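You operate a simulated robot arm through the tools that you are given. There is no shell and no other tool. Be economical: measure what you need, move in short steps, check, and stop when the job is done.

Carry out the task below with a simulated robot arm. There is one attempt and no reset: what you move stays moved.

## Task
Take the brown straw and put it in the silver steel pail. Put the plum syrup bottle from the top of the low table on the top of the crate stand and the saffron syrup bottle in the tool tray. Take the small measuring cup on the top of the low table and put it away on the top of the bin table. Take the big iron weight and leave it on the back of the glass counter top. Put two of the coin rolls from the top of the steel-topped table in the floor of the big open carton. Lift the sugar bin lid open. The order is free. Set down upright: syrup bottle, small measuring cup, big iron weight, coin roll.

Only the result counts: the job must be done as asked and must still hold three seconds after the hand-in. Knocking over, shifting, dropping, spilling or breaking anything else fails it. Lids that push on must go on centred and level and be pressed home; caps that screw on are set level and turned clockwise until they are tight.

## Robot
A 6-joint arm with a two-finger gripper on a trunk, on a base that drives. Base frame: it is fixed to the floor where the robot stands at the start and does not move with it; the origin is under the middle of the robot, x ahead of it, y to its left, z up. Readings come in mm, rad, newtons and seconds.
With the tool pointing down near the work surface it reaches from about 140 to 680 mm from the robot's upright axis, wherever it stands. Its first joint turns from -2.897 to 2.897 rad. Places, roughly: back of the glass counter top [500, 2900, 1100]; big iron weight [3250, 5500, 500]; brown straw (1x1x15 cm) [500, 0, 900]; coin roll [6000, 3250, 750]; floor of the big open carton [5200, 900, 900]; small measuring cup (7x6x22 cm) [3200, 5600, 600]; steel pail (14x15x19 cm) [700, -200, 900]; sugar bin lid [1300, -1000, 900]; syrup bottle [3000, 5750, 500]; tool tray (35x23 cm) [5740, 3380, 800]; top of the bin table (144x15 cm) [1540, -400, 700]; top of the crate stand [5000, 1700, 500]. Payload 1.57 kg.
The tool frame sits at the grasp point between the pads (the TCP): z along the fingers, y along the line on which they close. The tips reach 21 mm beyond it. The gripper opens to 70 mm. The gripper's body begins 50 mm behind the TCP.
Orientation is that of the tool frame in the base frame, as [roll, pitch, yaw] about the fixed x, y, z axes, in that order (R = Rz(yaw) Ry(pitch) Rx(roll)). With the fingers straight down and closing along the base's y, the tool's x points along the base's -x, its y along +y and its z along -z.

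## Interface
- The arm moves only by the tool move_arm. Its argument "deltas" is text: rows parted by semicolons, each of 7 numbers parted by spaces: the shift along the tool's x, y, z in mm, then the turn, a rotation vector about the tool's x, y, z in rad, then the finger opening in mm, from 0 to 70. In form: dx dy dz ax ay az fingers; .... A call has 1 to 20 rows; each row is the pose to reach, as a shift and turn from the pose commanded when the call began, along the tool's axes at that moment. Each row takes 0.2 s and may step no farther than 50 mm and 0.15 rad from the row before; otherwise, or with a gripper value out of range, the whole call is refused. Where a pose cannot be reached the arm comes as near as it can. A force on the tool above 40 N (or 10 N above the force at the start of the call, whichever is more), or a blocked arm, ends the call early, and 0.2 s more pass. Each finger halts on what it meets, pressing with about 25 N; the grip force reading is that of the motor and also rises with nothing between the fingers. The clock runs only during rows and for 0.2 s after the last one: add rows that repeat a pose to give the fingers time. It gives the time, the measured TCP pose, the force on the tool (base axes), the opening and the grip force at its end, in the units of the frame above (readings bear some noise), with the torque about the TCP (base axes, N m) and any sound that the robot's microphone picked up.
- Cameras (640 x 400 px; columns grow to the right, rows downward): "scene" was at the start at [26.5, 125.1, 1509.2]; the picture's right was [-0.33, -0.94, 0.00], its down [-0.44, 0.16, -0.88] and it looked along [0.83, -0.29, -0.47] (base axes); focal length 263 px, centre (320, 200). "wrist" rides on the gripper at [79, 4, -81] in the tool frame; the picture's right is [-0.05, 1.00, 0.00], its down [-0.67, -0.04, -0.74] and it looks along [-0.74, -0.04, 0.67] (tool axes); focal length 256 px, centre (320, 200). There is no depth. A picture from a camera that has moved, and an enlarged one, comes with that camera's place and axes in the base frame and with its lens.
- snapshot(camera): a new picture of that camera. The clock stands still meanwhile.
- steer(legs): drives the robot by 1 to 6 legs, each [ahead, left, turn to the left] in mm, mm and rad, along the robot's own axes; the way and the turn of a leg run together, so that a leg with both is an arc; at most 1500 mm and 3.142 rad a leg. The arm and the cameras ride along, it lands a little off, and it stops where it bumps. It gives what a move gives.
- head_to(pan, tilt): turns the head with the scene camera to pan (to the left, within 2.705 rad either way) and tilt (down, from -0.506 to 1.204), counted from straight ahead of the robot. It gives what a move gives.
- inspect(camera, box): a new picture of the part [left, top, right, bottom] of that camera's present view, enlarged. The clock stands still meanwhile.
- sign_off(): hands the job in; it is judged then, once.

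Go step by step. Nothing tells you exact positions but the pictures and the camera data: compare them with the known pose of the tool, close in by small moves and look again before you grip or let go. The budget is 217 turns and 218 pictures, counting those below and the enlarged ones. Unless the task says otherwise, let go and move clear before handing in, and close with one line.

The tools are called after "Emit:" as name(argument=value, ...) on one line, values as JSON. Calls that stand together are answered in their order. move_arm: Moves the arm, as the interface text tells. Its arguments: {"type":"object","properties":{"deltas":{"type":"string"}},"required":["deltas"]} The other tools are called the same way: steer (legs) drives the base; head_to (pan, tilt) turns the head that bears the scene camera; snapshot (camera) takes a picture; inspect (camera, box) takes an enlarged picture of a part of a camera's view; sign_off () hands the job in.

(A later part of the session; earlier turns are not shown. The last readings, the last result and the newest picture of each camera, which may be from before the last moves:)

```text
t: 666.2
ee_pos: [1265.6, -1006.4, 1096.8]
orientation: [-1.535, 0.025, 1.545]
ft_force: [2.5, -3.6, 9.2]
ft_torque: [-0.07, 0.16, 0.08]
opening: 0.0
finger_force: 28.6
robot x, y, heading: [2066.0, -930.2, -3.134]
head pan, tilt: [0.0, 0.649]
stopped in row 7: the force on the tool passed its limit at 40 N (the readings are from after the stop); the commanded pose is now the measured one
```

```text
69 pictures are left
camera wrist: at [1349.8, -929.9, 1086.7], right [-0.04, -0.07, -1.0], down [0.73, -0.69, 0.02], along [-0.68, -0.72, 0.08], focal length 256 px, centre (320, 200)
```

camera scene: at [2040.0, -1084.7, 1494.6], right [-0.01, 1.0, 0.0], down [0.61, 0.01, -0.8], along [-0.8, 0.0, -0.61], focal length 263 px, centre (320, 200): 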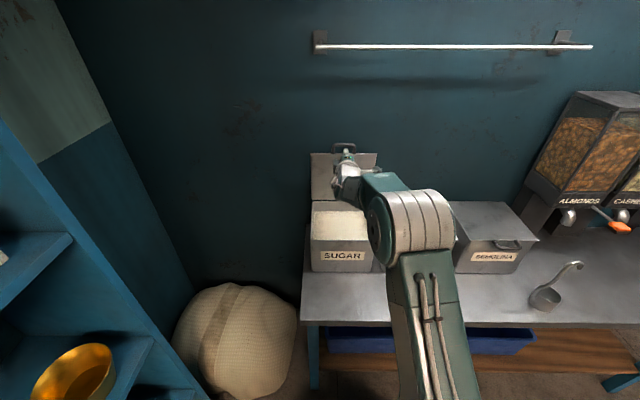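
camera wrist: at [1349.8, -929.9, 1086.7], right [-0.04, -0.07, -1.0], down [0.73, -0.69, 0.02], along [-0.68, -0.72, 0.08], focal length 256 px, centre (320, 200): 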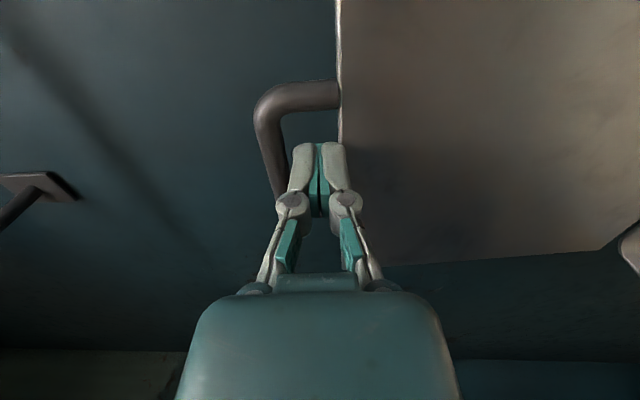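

Emit:
move_arm(deltas="0 4 0 0 0 0 0; 0 5 8 0 0 0 0; 0 5 16 0 0 0 0; 0 5 24 0 0 0 0; 0 6 32 0 0 0 0; 0 7 40 0 0 0 0; 0 8 48 0 0 0 0; 0 9 56 0 0 0 0; 0 10 64 0 0 0 0")

Emit:
snapshot(camera="scene")

Emit:
snapshot(camera="wrist")

```text
t: 667.9
ee_pos: [1218.6, -1003.2, 1097.8]
orientation: [-1.522, 0.024, 1.545]
ft_force: [4.7, -4.1, 9.0]
ft_torque: [0.02, 0.28, 0.09]
opening: 0.1
finger_force: 29.2
robot x, y, heading: [2072.9, -928.4, -3.138]
head pan, tilt: [0.0, 0.649]
stopped in row 8: the force on the tool passed its limit at 50 N (the readings are from after the stop); the commanded pose is now the measured one
```

```text
68 pictures are left
camera scene: at [2042.5, -1084.7, 1494.6], right [-0.01, 1.0, 0.0], down [0.6, 0.01, -0.8], along [-0.8, 0.0, -0.6], focal length 263 px, centre (320, 200)
```

scene: 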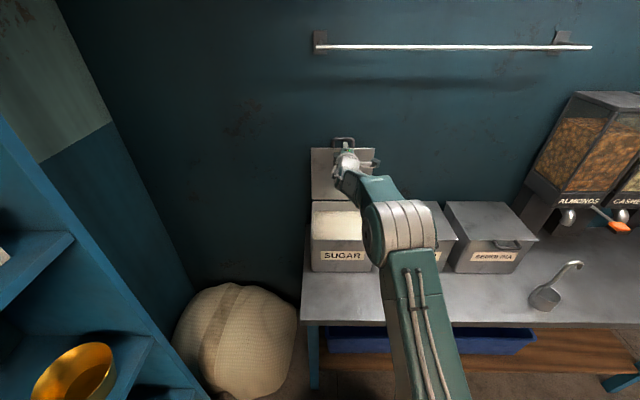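

```text
67 pictures are left
camera wrist: at [1301.9, -927.5, 1087.4], right [-0.05, -0.08, -1.0], down [0.73, -0.69, 0.02], along [-0.68, -0.72, 0.09], focal length 256 px, centre (320, 200)
```

wrist: 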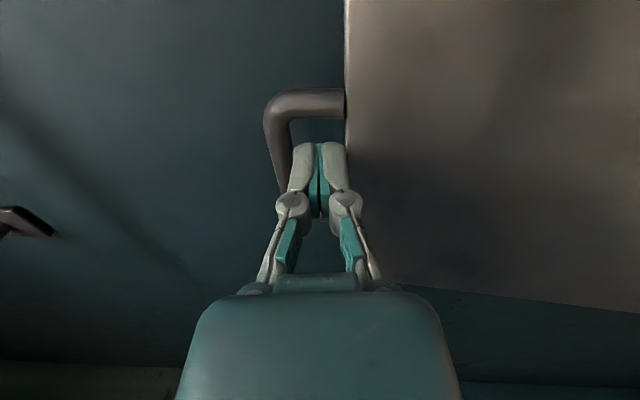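

The handle is now slightly behind the hinge line. One more push to bring it well past vertical.

Emit:
move_arm(deltas="0 4 0 0 0 0 0; 0 6 8 0 0 0 0; 0 7 16 0 0 0 0; 0 8 24 0 0 0 0; 0 10 32 0 0 0 0; 0 12 40 0 0 0 0; 0 14 48 0 0 0 0; 0 16 56 0 0 0 0; 0 18 64 0 0 0 0")

Emit:
snapshot(camera="wrist")

```text
t: 668.6
ee_pos: [1207.4, -1001.6, 1098.9]
orientation: [-1.512, 0.024, 1.543]
ft_force: [21.2, 1.5, 8.0]
ft_torque: [0.02, -0.15, -0.01]
opening: 6.1
finger_force: 28.4
robot x, y, heading: [2069.5, -931.5, -3.135]
head pan, tilt: [0.0, 0.649]
stopped in row 3: the force on the tool passed its limit at 49 N (the readings are from after the stop); the commanded pose is now the measured one
```

```text
66 pictures are left
camera wrist: at [1290.5, -926.5, 1087.4], right [-0.06, -0.08, -1.0], down [0.73, -0.69, 0.01], along [-0.68, -0.72, 0.1], focal length 256 px, centre (320, 200)
```

wrist: 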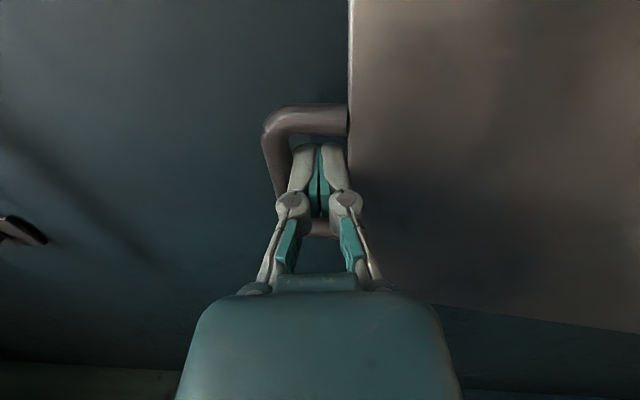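

The lid is at its stop or the wall. I ease off: raise slightly to free the fingers from the loop, then withdraw straight back.

Emit:
move_arm(deltas="0 -2 -3 0 0 0 0; 0 -5 -6 -0.02 0 0 0; 0 -5 -10 -0.03 0 0 0")

Emit:
snapshot(camera="scene")

Emit:
snapshot(camera="wrist")

```text
t: 669.4
ee_pos: [1215.2, -1002.0, 1099.9]
orientation: [-1.546, 0.025, 1.542]
ft_force: [-2.0, 0.5, 7.8]
ft_torque: [0.03, 0.06, -0.03]
opening: 0.0
finger_force: 28.3
robot x, y, heading: [2067.7, -930.2, -3.135]
head pan, tilt: [0.0, 0.649]
```

```text
65 pictures are left
camera scene: at [2038.6, -1083.8, 1494.7], right [-0.01, 1.0, 0.0], down [0.61, 0.0, -0.8], along [-0.8, 0.0, -0.61], focal length 263 px, centre (320, 200)
```

scene: 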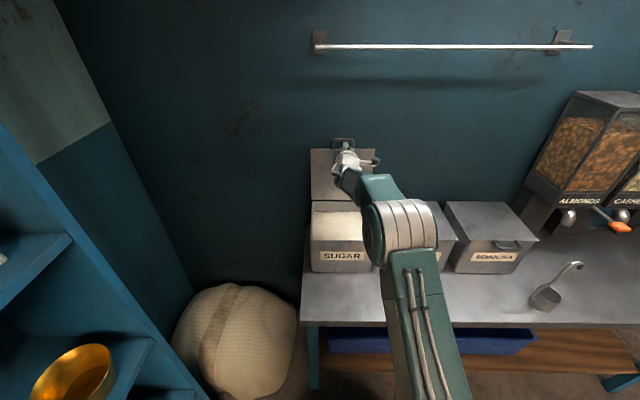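

```text
64 pictures are left
camera wrist: at [1298.9, -926.5, 1091.3], right [-0.03, -0.08, -1.0], down [0.73, -0.69, 0.03], along [-0.69, -0.72, 0.07], focal length 256 px, centre (320, 200)
```

wrist: 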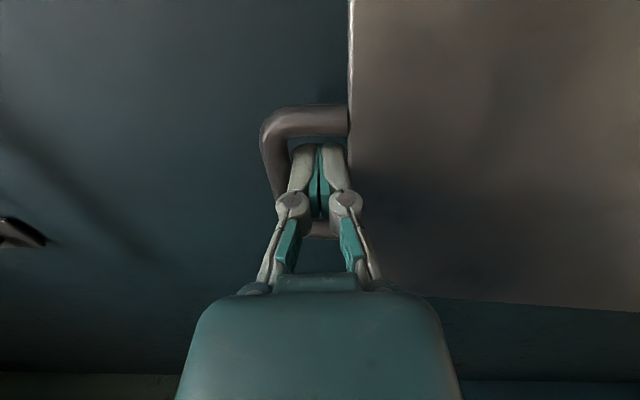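

Emit:
move_arm(deltas="0 0 -8 0 0 0 0; 0 0 -16 0 0 0 0; 0 0 -24 0 0 0 0; 0 0 -32 0 0 0 0")

Emit:
snapshot(camera="wrist")

```text
t: 670.4
ee_pos: [1248.5, -1003.1, 1100.3]
orientation: [-1.545, 0.025, 1.541]
ft_force: [1.3, 3.6, 11.7]
ft_torque: [0.07, 0.01, -0.01]
opening: 0.1
finger_force: 28.5
robot x, y, heading: [2064.9, -928.8, -3.134]
head pan, tilt: [0.0, 0.649]
```

```text
63 pictures are left
camera wrist: at [1331.5, -926.7, 1090.9], right [-0.03, -0.08, -1.0], down [0.73, -0.69, 0.03], along [-0.69, -0.72, 0.08], focal length 256 px, centre (320, 200)
```

wrist: 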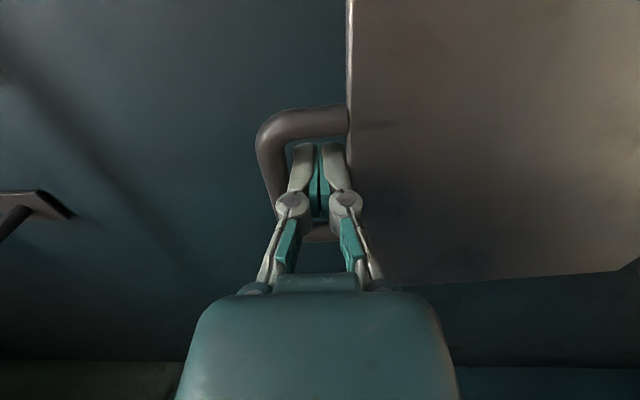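

The lid followed the fingers: they are wedged in the loop because the tool points slightly upward. I tilt the tool slightly downward to align with the loop, and watch the forces.

Emit:
move_arm(deltas="0 0 4 -0.03 0 0 0; 0 0 8 -0.06 0 0 0; 0 0 12 -0.09 0 0 0; 0 0 16 -0.12 0 0 0; 0 0 22 -0.14 0 0 0; 0 0 26 -0.15 0 0 0")

Emit:
snapshot(camera="wrist")

```text
t: 671.8
ee_pos: [1221.3, -1003.6, 1101.1]
orientation: [-1.696, 0.024, 1.542]
ft_force: [0.2, 1.4, 16.9]
ft_torque: [0.09, 0.08, 0.0]
opening: 0.0
finger_force: 28.2
robot x, y, heading: [2068.6, -928.4, -3.135]
head pan, tilt: [0.0, 0.649]
```

```text
62 pictures are left
camera wrist: at [1305.6, -926.5, 1104.1], right [0.12, -0.08, -0.99], down [0.72, -0.68, 0.14], along [-0.69, -0.73, -0.02], focal length 256 px, centre (320, 200)
```

wrist: 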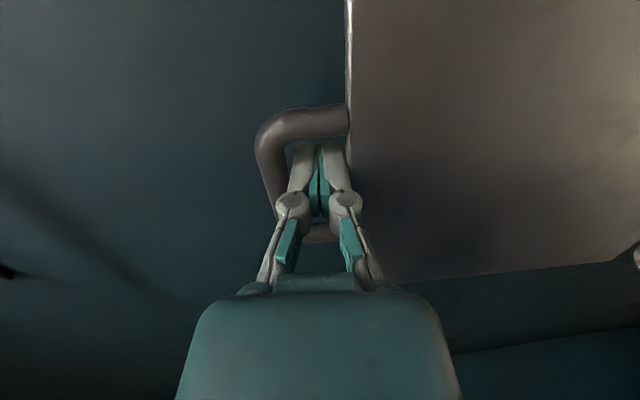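

Emit:
move_arm(deltas="0 -3 0 0 0 0 0; 0 -6 0 0 0 0 0; 0 -9 0 0 0 0 0; 0 -9 0 0 0 0 0")

Emit:
inspect(camera="wrist", box=[230, 80, 400, 260])

Emit:
inspect(camera="scene", box=[290, 110, 470, 290])

```text
t: 672.8
ee_pos: [1218.1, -1003.3, 1101.7]
orientation: [-1.709, 0.023, 1.542]
ft_force: [1.4, -0.2, -22.0]
ft_torque: [0.0, -0.07, 0.04]
opening: 0.0
finger_force: 28.4
robot x, y, heading: [2069.4, -929.8, -3.133]
head pan, tilt: [0.0, 0.649]
```

```text
2.22 times, centred on (315, 170) of wrist
camera zoom: at [1303.1, -926.7, 1106.1], right [0.14, -0.08, -0.99], down [0.71, -0.68, 0.15], along [-0.69, -0.73, -0.04], focal length 569 px, centre (331, 267)
```

zoom: 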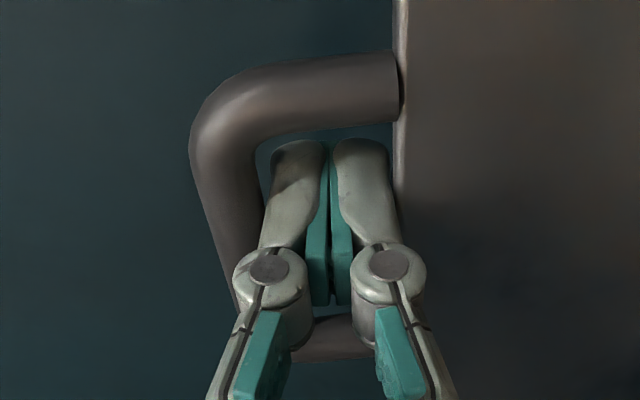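

```text
2.22 times, centred on (380, 200) of scene
camera zoom: at [2036.1, -1084.4, 1494.4], right [-0.01, 1.0, 0.0], down [0.61, 0.01, -0.79], along [-0.79, 0.0, -0.61], focal length 585 px, centre (187, 200)
```

zoom: 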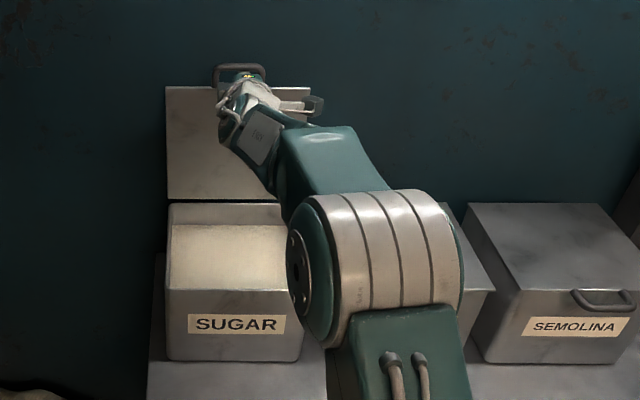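

Neutral height is about 5 mm lower than now. I set that, then withdraw quickly along the tool axis.

Emit:
move_arm(deltas="0 2.5 0 0 0 0 0; 0 5 0 0 0 0 0; 0 5 0 0 0 0 0; 0 5 -30 0 0 0 0; 0 5 -60 0 0 0 0")

Emit:
snapshot(camera="wrist")

Emit:
snapshot(camera="scene")

```text
t: 674.0
ee_pos: [1270.6, -1003.6, 1098.4]
orientation: [-1.717, 0.018, 1.543]
ft_force: [-6.2, -0.3, -17.5]
ft_torque: [0.74, 0.96, 0.03]
opening: 6.1
finger_force: 28.4
robot x, y, heading: [2069.2, -927.4, -3.134]
head pan, tilt: [0.0, 0.649]
stopped in row 5: the force on the tool passed its limit at 43 N (the readings are from after the stop); the commanded pose is now the measured one
```

```text
59 pictures are left
camera wrist: at [1354.7, -926.9, 1104.6], right [0.14, -0.08, -0.99], down [0.71, -0.68, 0.16], along [-0.69, -0.73, -0.04], focal length 256 px, centre (320, 200)
```

wrist: 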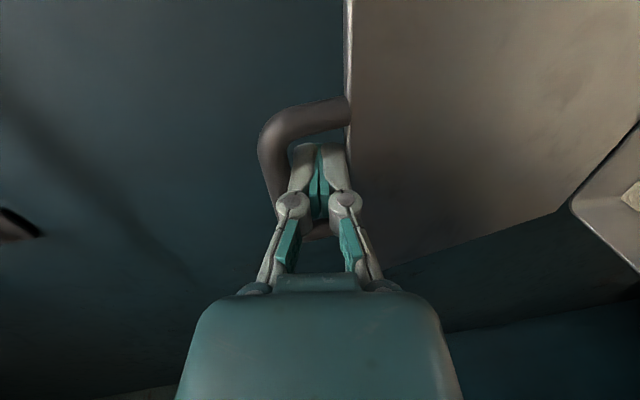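

```text
58 pictures are left
camera scene: at [2036.1, -1084.3, 1494.4], right [-0.01, 1.0, 0.0], down [0.61, 0.0, -0.79], along [-0.79, 0.0, -0.61], focal length 263 px, centre (320, 200)
```

scene: 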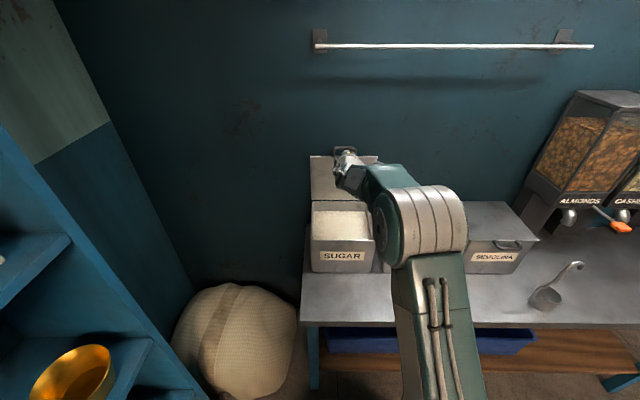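

The fingers stay in the loop only because tool and loop are misaligned as the lid swings. The lid is at about 80°, so I pitch the tool up by 0.3 rad to line up with the loop and read the force.

Emit:
move_arm(deltas="0 0 0 0.06 0 0 0; 0 0 0 0.12 0 0 0; 0 0 0 0.18 0 0 0; 0 0 0 0.24 0 0 0; 0 0 0 0.29 0 0 0; 0 0 0 0.29 0 0 0")

Emit:
inspect(camera="wrist", box=[230, 80, 400, 260])

```text
t: 675.2
ee_pos: [1272.9, -1003.8, 1096.0]
orientation: [-1.441, 0.028, 1.522]
ft_force: [-1.2, 8.5, -16.0]
ft_torque: [-0.11, -0.07, -0.02]
opening: 0.1
finger_force: 28.1
out of reach, approached as far as the arm can: row 5, 6
robot x, y, heading: [2068.6, -930.4, -3.136]
head pan, tilt: [0.0, 0.649]
stopped in row 6: the force on the tool passed its limit at 41 N (the readings are from after the stop); the commanded pose is now the measured one
```

```text
2.22 times, centred on (315, 170) of wrist
camera zoom: at [1357.1, -929.8, 1079.7], right [-0.13, -0.07, -0.99], down [0.71, -0.7, -0.04], along [-0.69, -0.71, 0.14], focal length 569 px, centre (331, 267)
```

zoom: 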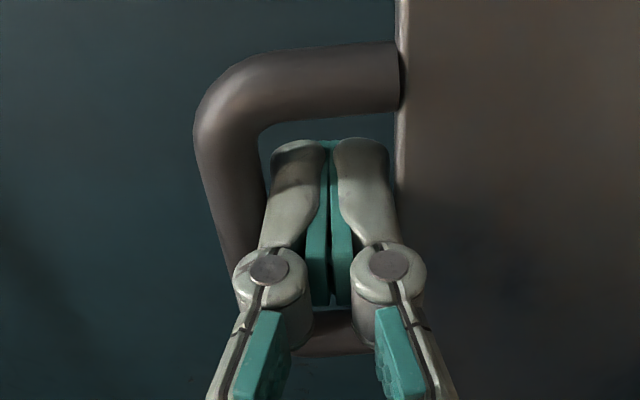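

Emit:
move_arm(deltas="0 2 0 0 0 0 0; 0 4 0 0 0 0 0; 0 4 0 0 0 0 0")

```text
t: 676.0
ee_pos: [1273.4, -1006.8, 1095.1]
orientation: [-1.433, 0.022, 1.526]
ft_force: [-2.4, 5.5, -10.0]
ft_torque: [-0.07, -0.07, -0.03]
opening: 0.0
finger_force: 28.4
robot x, y, heading: [2070.8, -928.5, -3.137]
head pan, tilt: [0.0, 0.649]
```

Emit:
move_arm(deltas="0 3 0 0 0 0 0; 0 6 0 0 0 0 0; 0 6 0 0 0 0 0")

Emit:
inspect(camera="wrist", box=[230, 80, 400, 260])

```text
t: 676.8
ee_pos: [1271.7, -1008.8, 1095.5]
orientation: [-1.423, 0.027, 1.526]
ft_force: [1.9, -3.3, 14.8]
ft_torque: [0.0, 0.09, 0.03]
opening: 0.2
finger_force: 28.7
robot x, y, heading: [2067.6, -928.2, -3.133]
head pan, tilt: [0.0, 0.649]
```

```text
2.22 times, centred on (315, 170) of wrist
camera zoom: at [1355.4, -934.5, 1077.2], right [-0.15, -0.07, -0.99], down [0.71, -0.7, -0.06], along [-0.69, -0.71, 0.16], focal length 569 px, centre (331, 267)
```

zoom: 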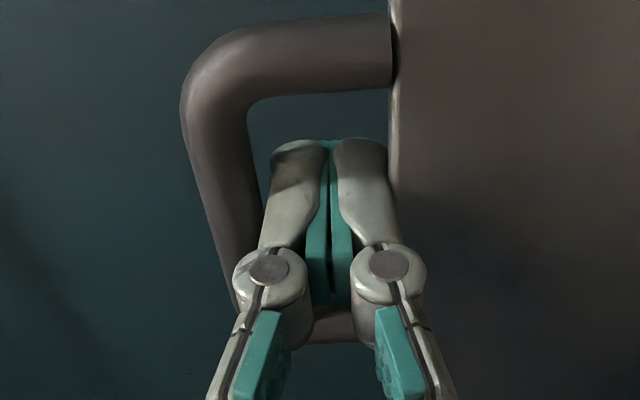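

Emit:
move_arm(deltas="0 -3.4 0 0 0 0 0; 0 -3.4 0 0 0 0 0; 0 -3.4 -8 0 0 0 0; 0 -3.4 -16 0 0 0 0; 0 -3.4 -24 0 0 0 0")

Emit:
inspect(camera="wrist", box=[230, 80, 400, 260])

```text
t: 678.0
ee_pos: [1295.9, -1008.0, 1089.6]
orientation: [-1.435, 0.024, 1.523]
ft_force: [3.4, -5.7, 8.6]
ft_torque: [0.03, 0.06, 0.05]
opening: 0.0
finger_force: 28.2
robot x, y, heading: [2066.5, -926.9, -3.136]
head pan, tilt: [0.0, 0.649]
```

```text
2.22 times, centred on (315, 170) of wrist
camera zoom: at [1379.9, -934.0, 1072.7], right [-0.14, -0.07, -0.99], down [0.71, -0.7, -0.05], along [-0.69, -0.71, 0.15], focal length 569 px, centre (331, 267)
```

zoom: 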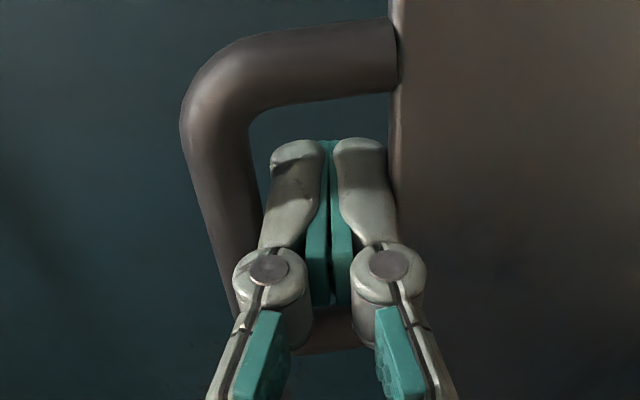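

The fingers are held only by light friction. Plan: bring the lid back to its stop with the tool aligned to it, then slide the fingers sideways along the bar while pulling out in small steps, so the friction acts sideways.

Emit:
move_arm(deltas="0 0 9 -0.03 0 0 0; 0 0 18 -0.06 0 0 0; 0 0 27 -0.09 0 0 0; 0 0 36 -0.12 0 0 0; 0 0 45 -0.15 0 0 0; 0 0 54 -0.18 0 0 0; 0 -1 63 -0.21 0 0 0; 0 -1 70 -0.235 0 0 0; 0 -1 76 -0.26 0 0 0")

```text
t: 680.0
ee_pos: [1219.7, -1003.7, 1100.4]
orientation: [-1.697, 0.025, 1.523]
ft_force: [0.2, -0.1, 2.6]
ft_torque: [-0.01, -0.03, 0.0]
opening: 0.1
finger_force: 28.6
robot x, y, heading: [2071.6, -925.4, -3.134]
head pan, tilt: [0.0, 0.649]
```

Vertical force is nearly zero now. I do the sideways zigzag while withdrawing 2 mm per step.

Emit:
move_arm(deltas="-20 -0.5 -1 0 0 0 0; 0 -0.5 -3 0 0 0 0; -20 -0.5 -5 0 0 0 0; 0 -0.5 -7 0 0 0 0; -20 -0.5 -9 0 0 0 0; 0 -0.5 -11 0 0 0 0; -20 -0.5 -13 0 0 0 0; 0 -0.5 -15 0 0 0 0; -20 -0.5 -17 0 0 0 0; 0 -0.5 -19 0 0 0 0; -20 -0.5 -21 0 0 0 0; 0 -0.5 -23 0 0 0 0; -20 -0.5 -25 0 0 0 0; 0 -0.5 -27 0 0 0 0; -10 -0.5 -29 0 0 0 0")

Emit:
snapshot(camera="wrist")

```text
t: 683.2
ee_pos: [1248.6, -1017.1, 1106.6]
orientation: [-1.692, 0.025, 1.523]
ft_force: [-0.3, -0.7, -0.5]
ft_torque: [0.0, -0.02, 0.0]
opening: 0.0
finger_force: 28.4
robot x, y, heading: [2069.4, -927.4, -3.133]
head pan, tilt: [0.0, 0.649]
```

```text
54 pictures are left
camera wrist: at [1333.6, -940.9, 1110.3], right [0.12, -0.08, -0.99], down [0.7, -0.7, 0.14], along [-0.7, -0.71, -0.02], focal length 256 px, centre (320, 200)
```

wrist: 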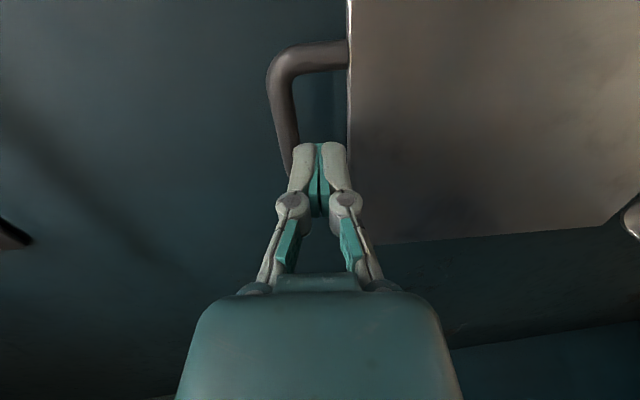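

It worked: forces are zero and the fingers are nearly out. I withdraw further and look at the lid.

Emit:
move_arm(deltas="10 0 -4 0 0 0 0; -5 0 -10 0 0 0 0; 5 0 -16 0 0 0 0; 0 0 -30 0 0 0 0; 0 0 -60 0 0 0 0; 0 0 -90 0 0 0 0")

Emit:
snapshot(camera="wrist")

Emit:
snapshot(camera="scene")

```text
t: 684.6
ee_pos: [1338.2, -1019.0, 1117.7]
orientation: [-1.694, 0.024, 1.523]
ft_force: [-0.1, 0.4, -0.7]
ft_torque: [-0.03, 0.03, 0.02]
opening: 0.0
finger_force: 28.2
robot x, y, heading: [2071.4, -929.3, -3.136]
head pan, tilt: [0.0, 0.649]
```

```text
53 pictures are left
camera wrist: at [1423.1, -944.3, 1121.0], right [0.12, -0.08, -0.99], down [0.7, -0.7, 0.14], along [-0.7, -0.71, -0.02], focal length 256 px, centre (320, 200)
```

wrist: 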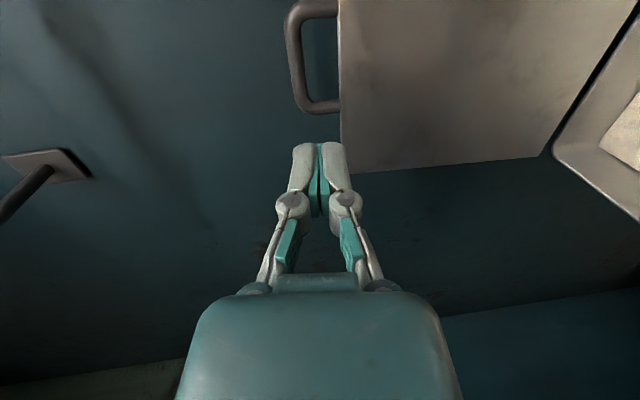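

```text
52 pictures are left
camera scene: at [2038.6, -1083.1, 1494.6], right [-0.01, 1.0, 0.0], down [0.61, 0.0, -0.8], along [-0.8, 0.0, -0.61], focal length 263 px, centre (320, 200)
```

scene: 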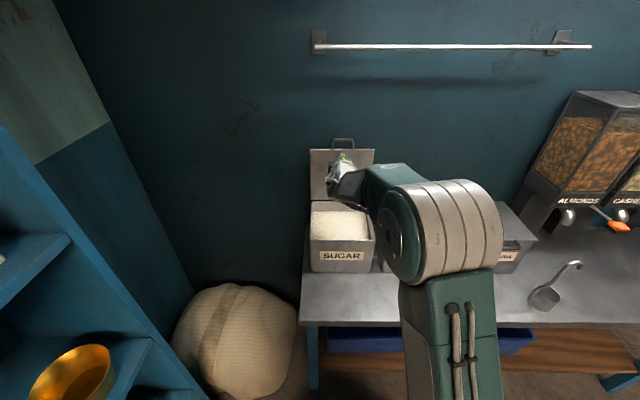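

The lid stands open on its own, leaning back, and the fingers are clear. I retract and turn the tool down again.

Emit:
move_arm(deltas="0 -20 -45 0 0 0 0; 0 -40 -90 0 0 0 0; 0 -60 -135 0 0 0 0; 0 -80 -180 0 0 0 0; 2 -84 -200 -0.145 0 0 0; 4 -88 -222 -0.29 0 0 0; 6 -92 -243 -0.435 0 0 0; 8 -96 -265 -0.58 0 0 0; 10 -100 -286 -0.725 0 0 0; 12 -104 -308 -0.87 0 0 0; 14 -108 -330 -1.015 0 0 0; 16 -112 -350 -1.16 0 0 0; 18 -116 -372 -1.305 0 0 20; 19 -119 -394 -1.447 0 0 50; 19 -119 -394 -1.447 0 0 70")

Emit:
snapshot(camera="scene")

```text
t: 687.8
ee_pos: [1716.1, -1015.1, 1283.2]
orientation: [3.141, 0.023, 1.525]
ft_force: [0.3, -0.2, -0.2]
ft_torque: [-0.01, -0.02, -0.01]
opening: 69.8
finger_force: 0.0
robot x, y, heading: [2070.4, -932.5, -3.139]
head pan, tilt: [0.0, 0.649]
```

```text
51 pictures are left
camera scene: at [2039.9, -1082.9, 1494.6], right [-0.01, 1.0, 0.0], down [0.61, 0.0, -0.8], along [-0.8, 0.0, -0.61], focal length 263 px, centre (320, 200)
```

scene: 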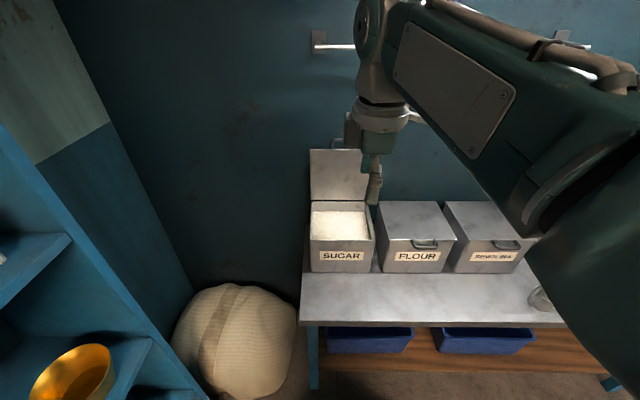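

The sugar bin is open. Last job: the measuring cup from the low table. I drive out of the storeroom and back there.

Emit:
steer(legs=[[-200, 0, 0], [0, -1490, 0], [0, -1490, 0], [0, -290, 0], [-1450, 0, 0], [-1420, 0, 0]])

```text
t: 718.5
ee_pos: [4771.0, 2259.0, 1283.0]
orientation: [-3.14, 0.024, 1.536]
ft_force: [0.6, 0.1, 0.1]
ft_torque: [0.0, 0.02, -0.05]
opening: 70.2
finger_force: 0.0
robot x, y, heading: [5124.7, 2350.5, -3.12]
head pan, tilt: [0.0, 0.649]
```

Emit:
steer(legs=[[0, 0, -0.021], [0, -1490, 0], [0, -1490, 0], [0, -300, 0], [1370, 0, 0]])

Emit:
head_to(pan=0.0, tilt=0.75)

Emit:
snapshot(camera="scene")

Emit:
snapshot(camera="wrist")

```text
t: 741.3
ee_pos: [3380.7, 5509.4, 1282.2]
orientation: [-3.139, 0.023, 1.55]
ft_force: [-0.5, -1.0, -1.1]
ft_torque: [-0.05, 0.01, 0.04]
opening: 69.9
finger_force: 0.1
robot x, y, heading: [3730.1, 5604.7, -3.108]
head pan, tilt: [0.0, 0.649]
```

```text
t: 742.0
ee_pos: [3379.7, 5508.8, 1283.5]
orientation: [-3.138, 0.024, 1.548]
ft_force: [-0.5, 0.2, 0.6]
ft_torque: [-0.01, 0.0, 0.0]
opening: 70.2
finger_force: 0.0
robot x, y, heading: [3730.1, 5604.3, -3.111]
head pan, tilt: [0.0, 0.75]
```

```text
50 pictures are left
camera scene: at [3710.4, 5448.1, 1486.1], right [-0.03, 1.0, 0.0], down [0.68, 0.02, -0.73], along [-0.73, -0.02, -0.68], focal length 263 px, centre (320, 200)
```

scene: 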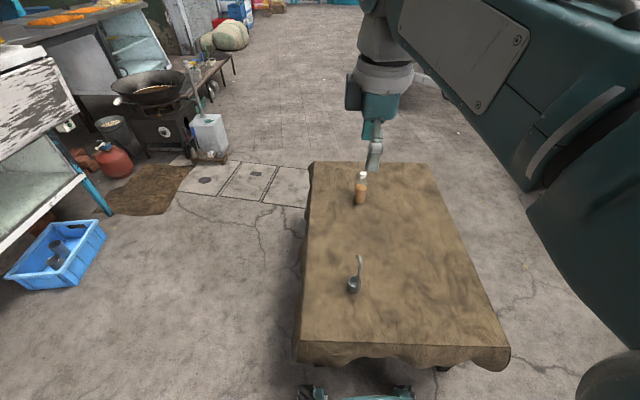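

```text
49 pictures are left
camera wrist: at [3386.8, 5589.1, 1362.3], right [1.0, -0.07, 0.0], down [-0.05, -0.65, 0.76], along [-0.06, -0.76, -0.65], focal length 256 px, centre (320, 200)
```

wrist: 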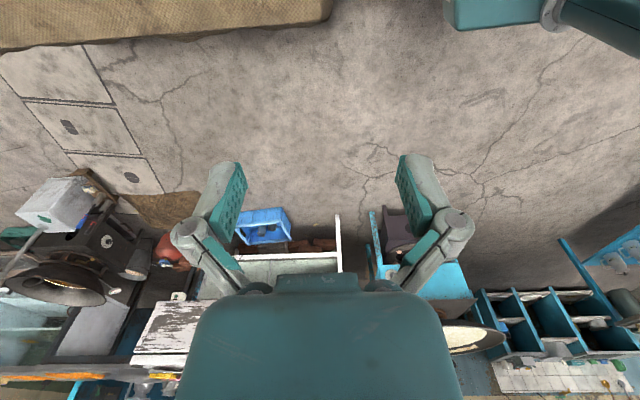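

Emit:
inspect(camera="scene", box=[315, 245, 395, 305])

```text
6.67 times, centred on (355, 275) of scene
camera zoom: at [3710.4, 5448.1, 1486.1], right [-0.03, 1.0, 0.0], down [0.68, 0.02, -0.73], along [-0.73, -0.02, -0.68], focal length 1756 px, centre (87, -300)
```

zoom: 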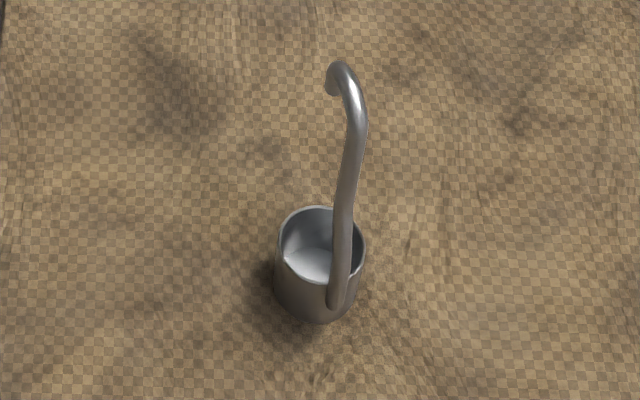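

Cup at about (3185, 5568); its stem rises on the near-right side and hooks back over the cup. I go above it, turning the gripper so it closes across the hook plane.

Emit:
move_arm(deltas="6.1 -17.9 39.2 0 0.002 0.085 70; 12.1 -35.7 78.4 0 0.004 0.169 70; 18.2 -53.6 117.5 0 0.007 0.254 70; 24.3 -71.5 156.7 0 0.009 0.338 70; 30.4 -89.3 195.9 0 0.011 0.423 70; 36.4 -107.2 235 0 0.013 0.507 70; 42.5 -125 274.3 0 0.015 0.592 65; 48.6 -142.9 313.5 0 0.017 0.676 60; 54.7 -160.8 352.6 0 0.02 0.761 55; 60.7 -178.6 391.8 0 0.022 0.845 50; 66.8 -196.5 431 0 0.024 0.93 50; 66.8 -196.5 431 0 0.024 0.93 50")

Emit:
snapshot(camera="wrist")

Emit:
inspect(camera="scene", box=[315, 215, 395, 305])

```text
t: 744.6
ee_pos: [3182.6, 5568.3, 850.2]
orientation: [3.133, -0.007, 0.617]
ft_force: [-0.1, 0.2, -0.6]
ft_torque: [0.0, -0.05, -0.01]
opening: 50.1
finger_force: 0.1
robot x, y, heading: [3730.8, 5599.2, -3.112]
head pan, tilt: [0.0, 0.75]
```

```text
47 pictures are left
camera wrist: at [3250.0, 5611.5, 932.0], right [0.54, -0.84, 0.01], down [-0.57, -0.35, 0.74], along [-0.62, -0.4, -0.67], focal length 256 px, centre (320, 200)
```

wrist: 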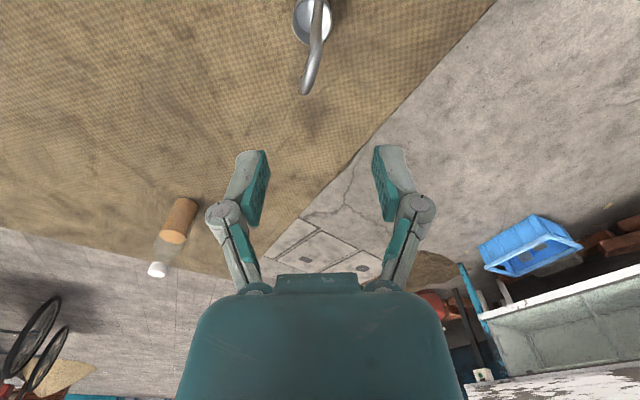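

```text
4.44 times, centred on (355, 260) of scene
camera zoom: at [3709.0, 5448.3, 1486.0], right [-0.03, 1.0, 0.0], down [0.68, 0.02, -0.73], along [-0.73, -0.02, -0.68], focal length 1171 px, centre (164, -67)
```

zoom: 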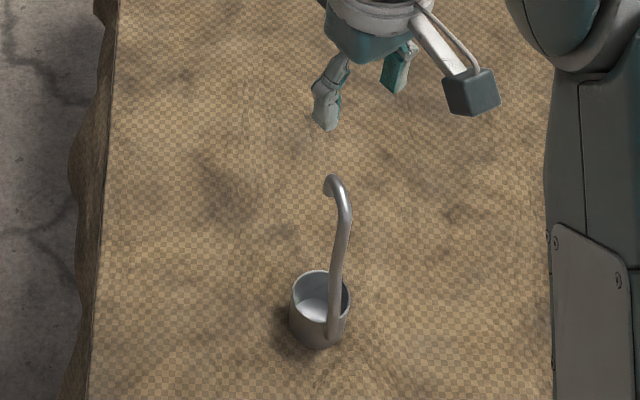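

Emit:
inspect(camera="wrist", box=[260, 0, 380, 110])

```text
3.64 times, centred on (320, 55) of wrist
camera zoom: at [3250.0, 5611.5, 932.0], right [0.54, -0.84, 0.01], down [-0.57, -0.35, 0.74], along [-0.62, -0.4, -0.67], focal length 931 px, centre (320, 727)
```

zoom: 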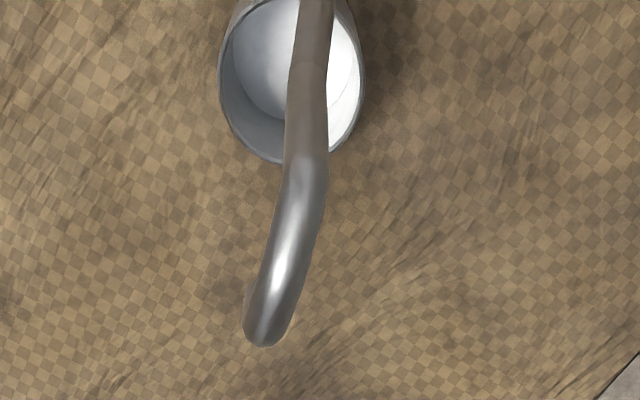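

Stem is near (3193, 5574), the hook curling toward -x with its apex at z≈712. I adjust the yaw, come over the stem and check at z≈760.

Emit:
move_arm(deltas="4 0.5 30 0 0 0.13 50; 8 1 60 0 0 0.26 50; 11.8 1.4 85 0 0 0.385 50; 11.8 1.4 85 0 0 0.385 50")

Emit:
snapshot(camera="wrist")

Emit:
inspect(camera="scene", box=[315, 215, 395, 305])

```text
t: 745.6
ee_pos: [3194.7, 5574.9, 765.1]
orientation: [3.136, -0.008, 0.233]
ft_force: [0.5, -0.1, -0.4]
ft_torque: [0.03, -0.01, -0.01]
opening: 49.9
finger_force: 0.0
robot x, y, heading: [3729.9, 5604.4, -3.117]
head pan, tilt: [0.0, 0.75]
```

```text
44 pictures are left
camera wrist: at [3273.3, 5588.7, 847.0], right [0.18, -0.98, 0.01], down [-0.66, -0.12, 0.74], along [-0.73, -0.14, -0.67], focal length 256 px, centre (320, 200)
```

wrist: 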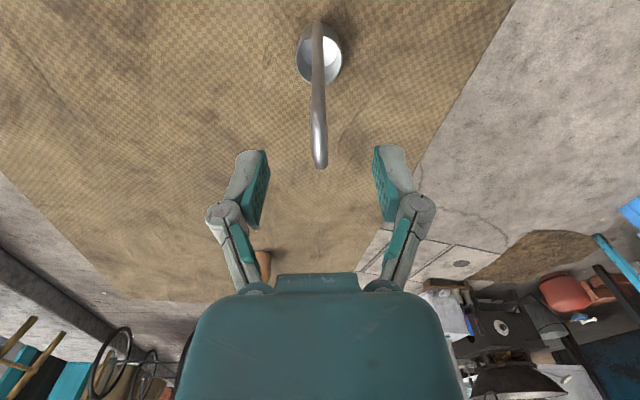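

```text
4.44 times, centred on (355, 260) of scene
camera zoom: at [3709.0, 5448.3, 1486.0], right [-0.03, 1.0, 0.0], down [0.68, 0.02, -0.73], along [-0.73, -0.02, -0.68], focal length 1171 px, centre (164, -67)
```

zoom: 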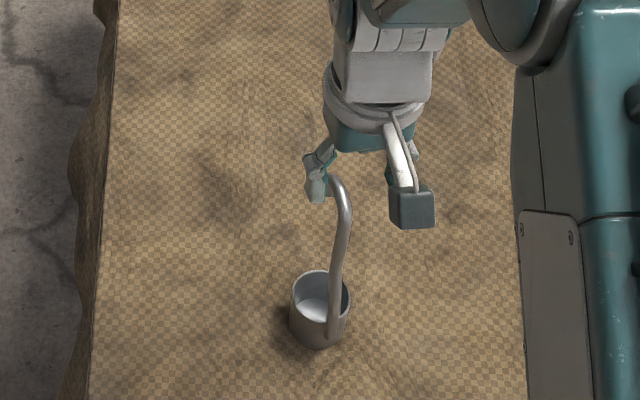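

Everything lines up: the stem is centred between the fingers. I descend to z≈668 and close on the stem.

Emit:
move_arm(deltas="0 0 30 0 0 0 50; 0 0 60 0 0 0 50; 0 0 80 0 0 0 50; 0 0 95 0 0 0 50; 0 0 95 0 0 0 25; 0 0 95 0 0 0 0; 0 0 95 0 0 0 0; 0 0 95 0 0 0 0")

Emit:
snapshot(camera="wrist")

Emit:
inspect(camera="scene", box=[315, 215, 395, 305])

```text
t: 747.4
ee_pos: [3195.1, 5574.3, 670.6]
orientation: [3.137, -0.008, 0.237]
ft_force: [0.0, -0.4, 0.0]
ft_torque: [0.01, -0.02, 0.0]
opening: 0.0
finger_force: 24.5
robot x, y, heading: [3729.9, 5603.6, -3.113]
head pan, tilt: [0.0, 0.75]
```

```text
42 pictures are left
camera wrist: at [3273.0, 5589.2, 752.4], right [0.18, -0.98, 0.01], down [-0.66, -0.12, 0.74], along [-0.73, -0.14, -0.67], focal length 256 px, centre (320, 200)
```

wrist: 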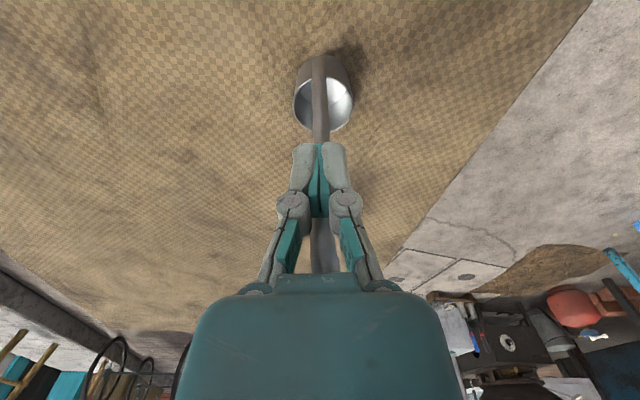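

```text
4.44 times, centred on (355, 260) of scene
camera zoom: at [3708.9, 5448.3, 1486.0], right [-0.03, 1.0, 0.0], down [0.68, 0.02, -0.73], along [-0.73, -0.02, -0.68], focal length 1171 px, centre (164, -67)
```

zoom: 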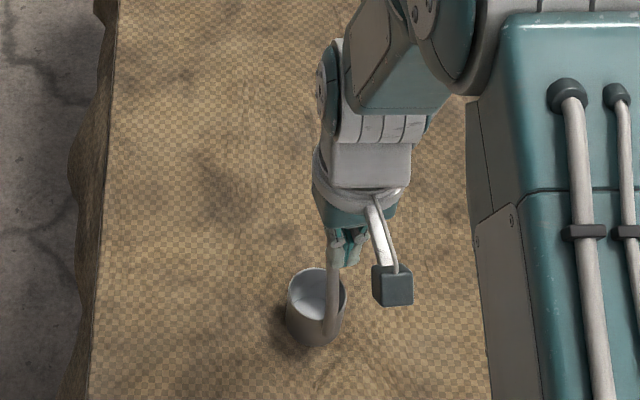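

I closed just in front of the stem: it leans back to x≈3173 at this height. I reopen, shift 22 mm toward it and close again.

Emit:
move_arm(deltas="0 0 0 0 0 0 25; 0 0 0 0 0 0 50; 0 0 -5 0 0 0 50; -8 0 -5 0 0 0 50; -16 0 -5 0 0 0 50; -23 0 -5 0 0 0 50; -23 0 -5 0 0 0 50")

Emit:
snapshot(camera="wrist")

```text
t: 749.0
ee_pos: [3173.3, 5569.1, 676.0]
orientation: [3.137, -0.007, 0.236]
ft_force: [-0.5, -0.4, -0.2]
ft_torque: [0.0, -0.01, -0.01]
opening: 50.1
finger_force: 0.0
robot x, y, heading: [3728.8, 5604.2, -3.109]
head pan, tilt: [0.0, 0.75]
```

```text
40 pictures are left
camera wrist: at [3251.2, 5583.8, 757.4], right [0.18, -0.98, 0.01], down [-0.66, -0.12, 0.74], along [-0.73, -0.14, -0.67], focal length 256 px, centre (320, 200)
```

wrist: 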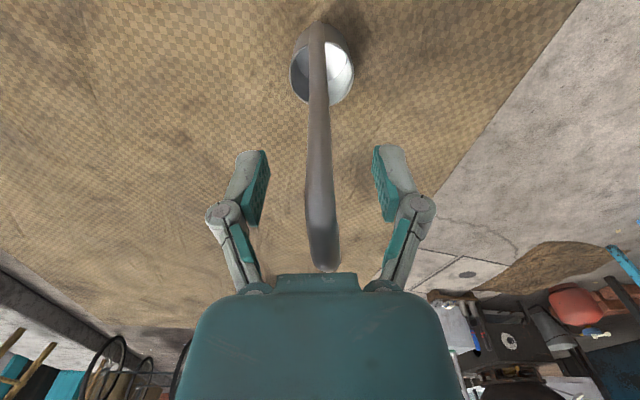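

Emit:
move_arm(deltas="0 0 0 0 0 0 30; 0 0 0 0 0 0 10; 0 0 0 0 0 0 0; 0 0 0 0 0 0 0; 0 0 0 0 0 0 0")

Emit:
snapshot(camera="wrist")

```text
t: 750.2
ee_pos: [3173.3, 5570.2, 676.9]
orientation: [3.138, -0.008, 0.236]
ft_force: [0.0, 0.1, -0.7]
ft_torque: [0.0, 0.01, -0.02]
opening: 0.1
finger_force: 25.0
robot x, y, heading: [3729.9, 5604.4, -3.112]
head pan, tilt: [0.0, 0.75]
```

```text
39 pictures are left
camera wrist: at [3251.2, 5583.8, 757.5], right [0.18, -0.98, 0.01], down [-0.66, -0.12, 0.74], along [-0.73, -0.14, -0.67], focal length 256 px, centre (320, 200)
```

wrist: 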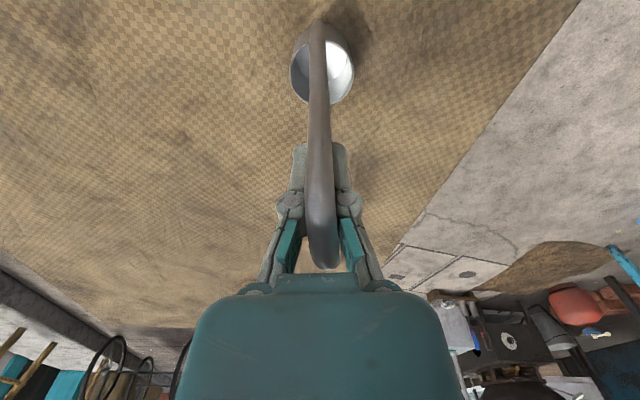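

Now the stem is just on the camera side, so it lies midway. I reopen, shift back 11 mm and close.

Emit:
move_arm(deltas="0 0 0 0 0 0 25; 0 0 0 0 0 0 50; 0 0 0 0 0 0 50; 6 0 0 0 0 0 50; 11.5 0 0 0 0 0 50; 11.5 0 0 0 0 0 50; 11.5 0 0 0 0 0 25; 11.5 0 0 0 0 0 0; 11.5 0 0 0 0 0 0; 11.5 0 0 0 0 0 0")

Emit:
snapshot(camera="wrist")

```text
t: 752.4
ee_pos: [3184.6, 5572.6, 675.9]
orientation: [3.135, -0.007, 0.236]
ft_force: [0.3, 0.3, 5.9]
ft_torque: [0.03, -0.02, 0.0]
opening: 9.9
finger_force: 24.7
robot x, y, heading: [3725.6, 5603.5, -3.106]
head pan, tilt: [0.0, 0.75]
```

```text
38 pictures are left
camera wrist: at [3262.3, 5586.3, 757.8], right [0.18, -0.98, 0.01], down [-0.66, -0.12, 0.74], along [-0.73, -0.14, -0.67], focal length 256 px, centre (320, 200)
```

wrist: 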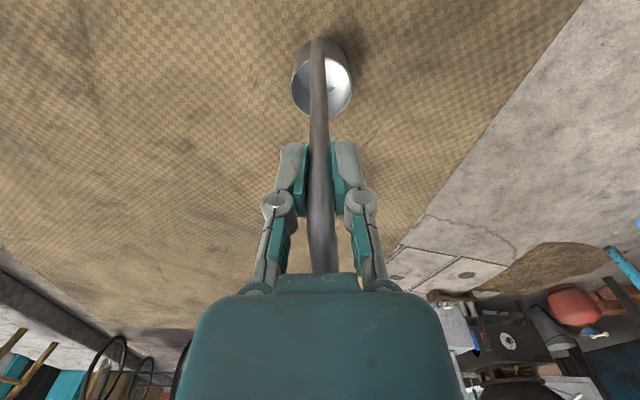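

Stem gripped (9.9 mm). I lift and tuck.

Emit:
move_arm(deltas="0 0 -15 0 0 0 0; 0 0 -40 0 0 0 0; 0 0 -80 0 0 0 0; 0 0 -120 0 0 0 0; 0 0 -165 0 0 0 0; 0 0 -210 0 0 0 0; 0 0 -255 0 0 0 0; 0 0 -300 0 0 0 0; 0 0 -345 0 0 0 0; 18 4 -385 0 0 0 0; 40 10 -425 0 0 0 0; 62 15 -465 0 0 0 0; 85 20 -500 0 0 0 0; 115 28 -530 0 0 0 0; 145 35 -560 0 0 0 0; 175 43 -590 0 0 0 0; 180 43.5 -605 0 0 0 0")

Emit:
snapshot(camera="wrist")

Emit:
snapshot(camera="scene")

```text
t: 756.0
ee_pos: [3364.7, 5572.8, 1281.9]
orientation: [3.134, -0.007, 0.236]
ft_force: [0.4, 0.2, 0.0]
ft_torque: [0.0, 0.0, 0.01]
opening: 9.9
finger_force: 25.1
robot x, y, heading: [3729.5, 5600.9, -3.113]
head pan, tilt: [0.0, 0.75]
```

```text
37 pictures are left
camera wrist: at [3442.3, 5587.3, 1364.3], right [0.18, -0.98, 0.01], down [-0.66, -0.12, 0.74], along [-0.73, -0.14, -0.67], focal length 256 px, centre (320, 200)
```

wrist: 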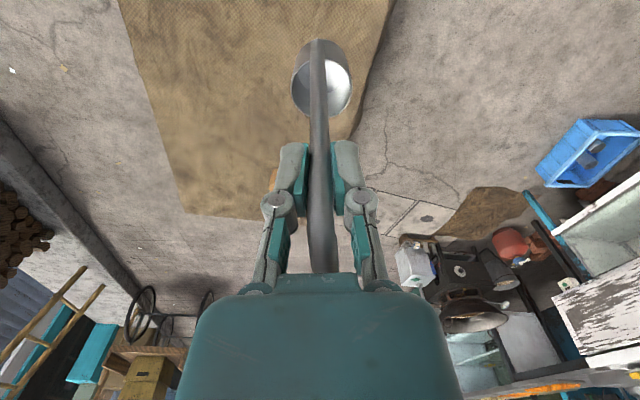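

```text
36 pictures are left
camera scene: at [3710.4, 5448.3, 1486.1], right [-0.03, 1.0, 0.0], down [0.68, 0.02, -0.73], along [-0.73, -0.02, -0.68], focal length 263 px, centre (320, 200)
```

scene: 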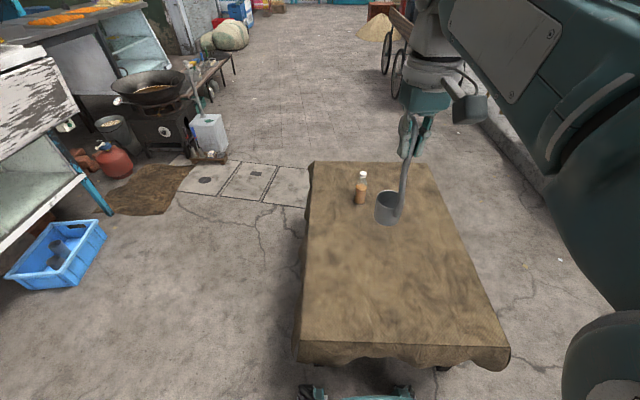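

The cup is steady. I drive back to the storeroom.

Emit:
steer(legs=[[-1400, 0, -0.029], [0, 1490, 0], [0, 1490, 0], [0, 270, 0]])

Emit:
steer(legs=[[1430, 0, 0], [1430, 0, 0]])

```text
t: 778.5
ee_pos: [4769.7, 2379.1, 1282.6]
orientation: [3.131, -0.005, 0.204]
ft_force: [0.4, 0.8, -1.4]
ft_torque: [-0.05, -0.01, -0.01]
opening: 10.3
finger_force: 25.1
robot x, y, heading: [5134.7, 2391.9, -3.14]
head pan, tilt: [0.0, 0.75]
```

```text
t: 792.3
ee_pos: [1904.7, 2384.7, 1281.5]
orientation: [3.137, -0.007, 0.2]
ft_force: [0.1, 0.1, -1.0]
ft_torque: [-0.01, -0.02, 0.01]
opening: 10.3
finger_force: 25.4
robot x, y, heading: [2272.1, 2405.0, 3.132]
head pan, tilt: [0.0, 0.75]
```

Emit:
steer(legs=[[0, 1490, 0], [0, 1490, 0.01], [0, 180, 0]])

Emit:
head_to(pan=0.0, tilt=0.65)

Emit:
snapshot(camera="scene")

```text
t: 807.8
ee_pos: [1873.8, -765.7, 1282.7]
orientation: [3.135, -0.007, 0.202]
ft_force: [-0.3, -0.4, 0.0]
ft_torque: [-0.01, 0.0, 0.0]
opening: 10.1
finger_force: 24.8
robot x, y, heading: [2242.8, -747.6, 3.143]
head pan, tilt: [0.0, 0.75]
```

```text
t: 808.4
ee_pos: [1877.0, -766.3, 1282.4]
orientation: [3.138, -0.007, 0.204]
ft_force: [0.1, 0.5, -1.1]
ft_torque: [-0.01, 0.01, 0.02]
opening: 10.2
finger_force: 25.3
robot x, y, heading: [2241.6, -748.7, 3.143]
head pan, tilt: [0.0, 0.649]
```

```text
35 pictures are left
camera scene: at [2213.5, -899.6, 1494.8], right [0.0, 1.0, 0.0], down [0.61, 0.0, -0.8], along [-0.8, 0.0, -0.61], focal length 263 px, centre (320, 200)
```

scene: 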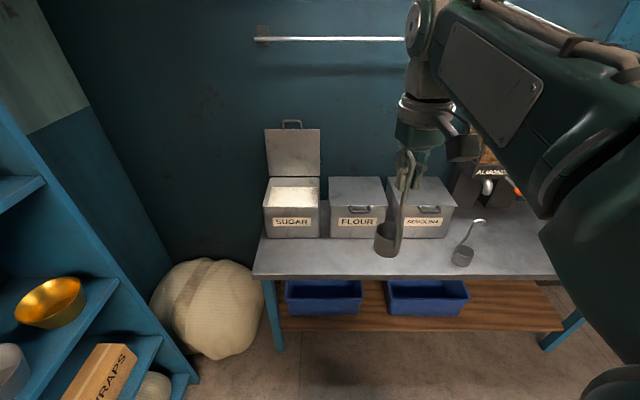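

The lid is still open. I place the cup in front of the FLOUR bin at about (1585, -830); first I move 130 mm closer.

Emit:
steer(legs=[[130, 0, 0]])

```text
t: 809.7
ee_pos: [1745.7, -767.4, 1283.3]
orientation: [3.138, -0.007, 0.202]
ft_force: [0.0, 0.0, -0.6]
ft_torque: [0.02, 0.0, 0.02]
opening: 10.1
finger_force: 25.0
robot x, y, heading: [2111.7, -747.1, 3.138]
head pan, tilt: [0.0, 0.649]
```

Emit:
move_arm(deltas="-18.9 3.3 41.4 0 0 0 0; -37.8 6.6 82.8 0 0 0 0; -56.7 9.9 124.2 0 0 0 0; -75.6 13.2 165.6 0 0 0 0; -94.5 16.5 207 0 0 0 0; -113.4 19.8 248.4 0 0 0 0; -132.3 23.1 289.8 0 0 0 0; -151.2 26.4 331.2 0 0 0 0; -170.4 29.5 365 0 0 0 0; -170.4 29.5 365 0 0 0 0")

Emit:
inspect(camera="scene", box=[240, 180, 460, 320])

Emit:
snapshot(camera="wrist")

```text
t: 811.9
ee_pos: [1588.1, -829.7, 916.3]
orientation: [3.138, -0.007, 0.2]
ft_force: [0.1, -0.2, -1.0]
ft_torque: [0.0, -0.02, -0.02]
opening: 10.1
finger_force: 24.8
robot x, y, heading: [2111.3, -747.7, 3.141]
head pan, tilt: [0.0, 0.649]
```

```text
2.86 times, centred on (350, 250) of scene
camera zoom: at [2082.1, -902.3, 1494.6], right [0.0, 1.0, 0.0], down [0.61, 0.0, -0.8], along [-0.8, 0.0, -0.61], focal length 753 px, centre (234, 57)
```

zoom: 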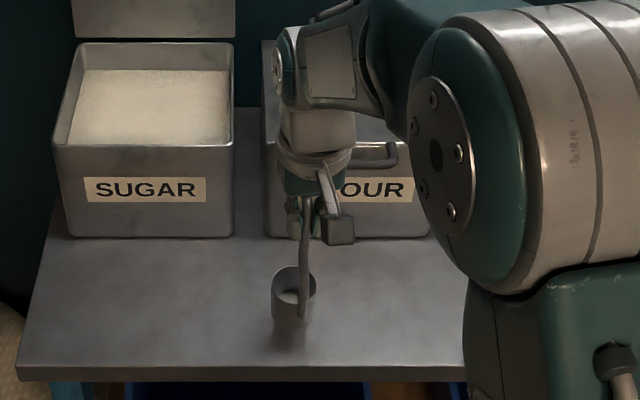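

```text
33 pictures are left
camera wrist: at [1665.5, -819.0, 998.2], right [0.15, -0.99, 0.0], down [-0.67, -0.1, 0.74], along [-0.73, -0.11, -0.67], focal length 256 px, centre (320, 200)
```

wrist: 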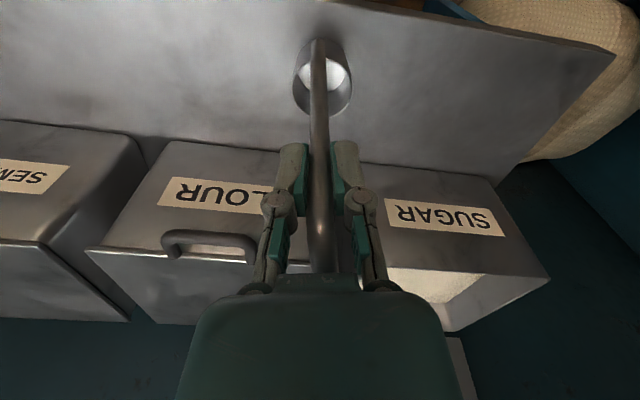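

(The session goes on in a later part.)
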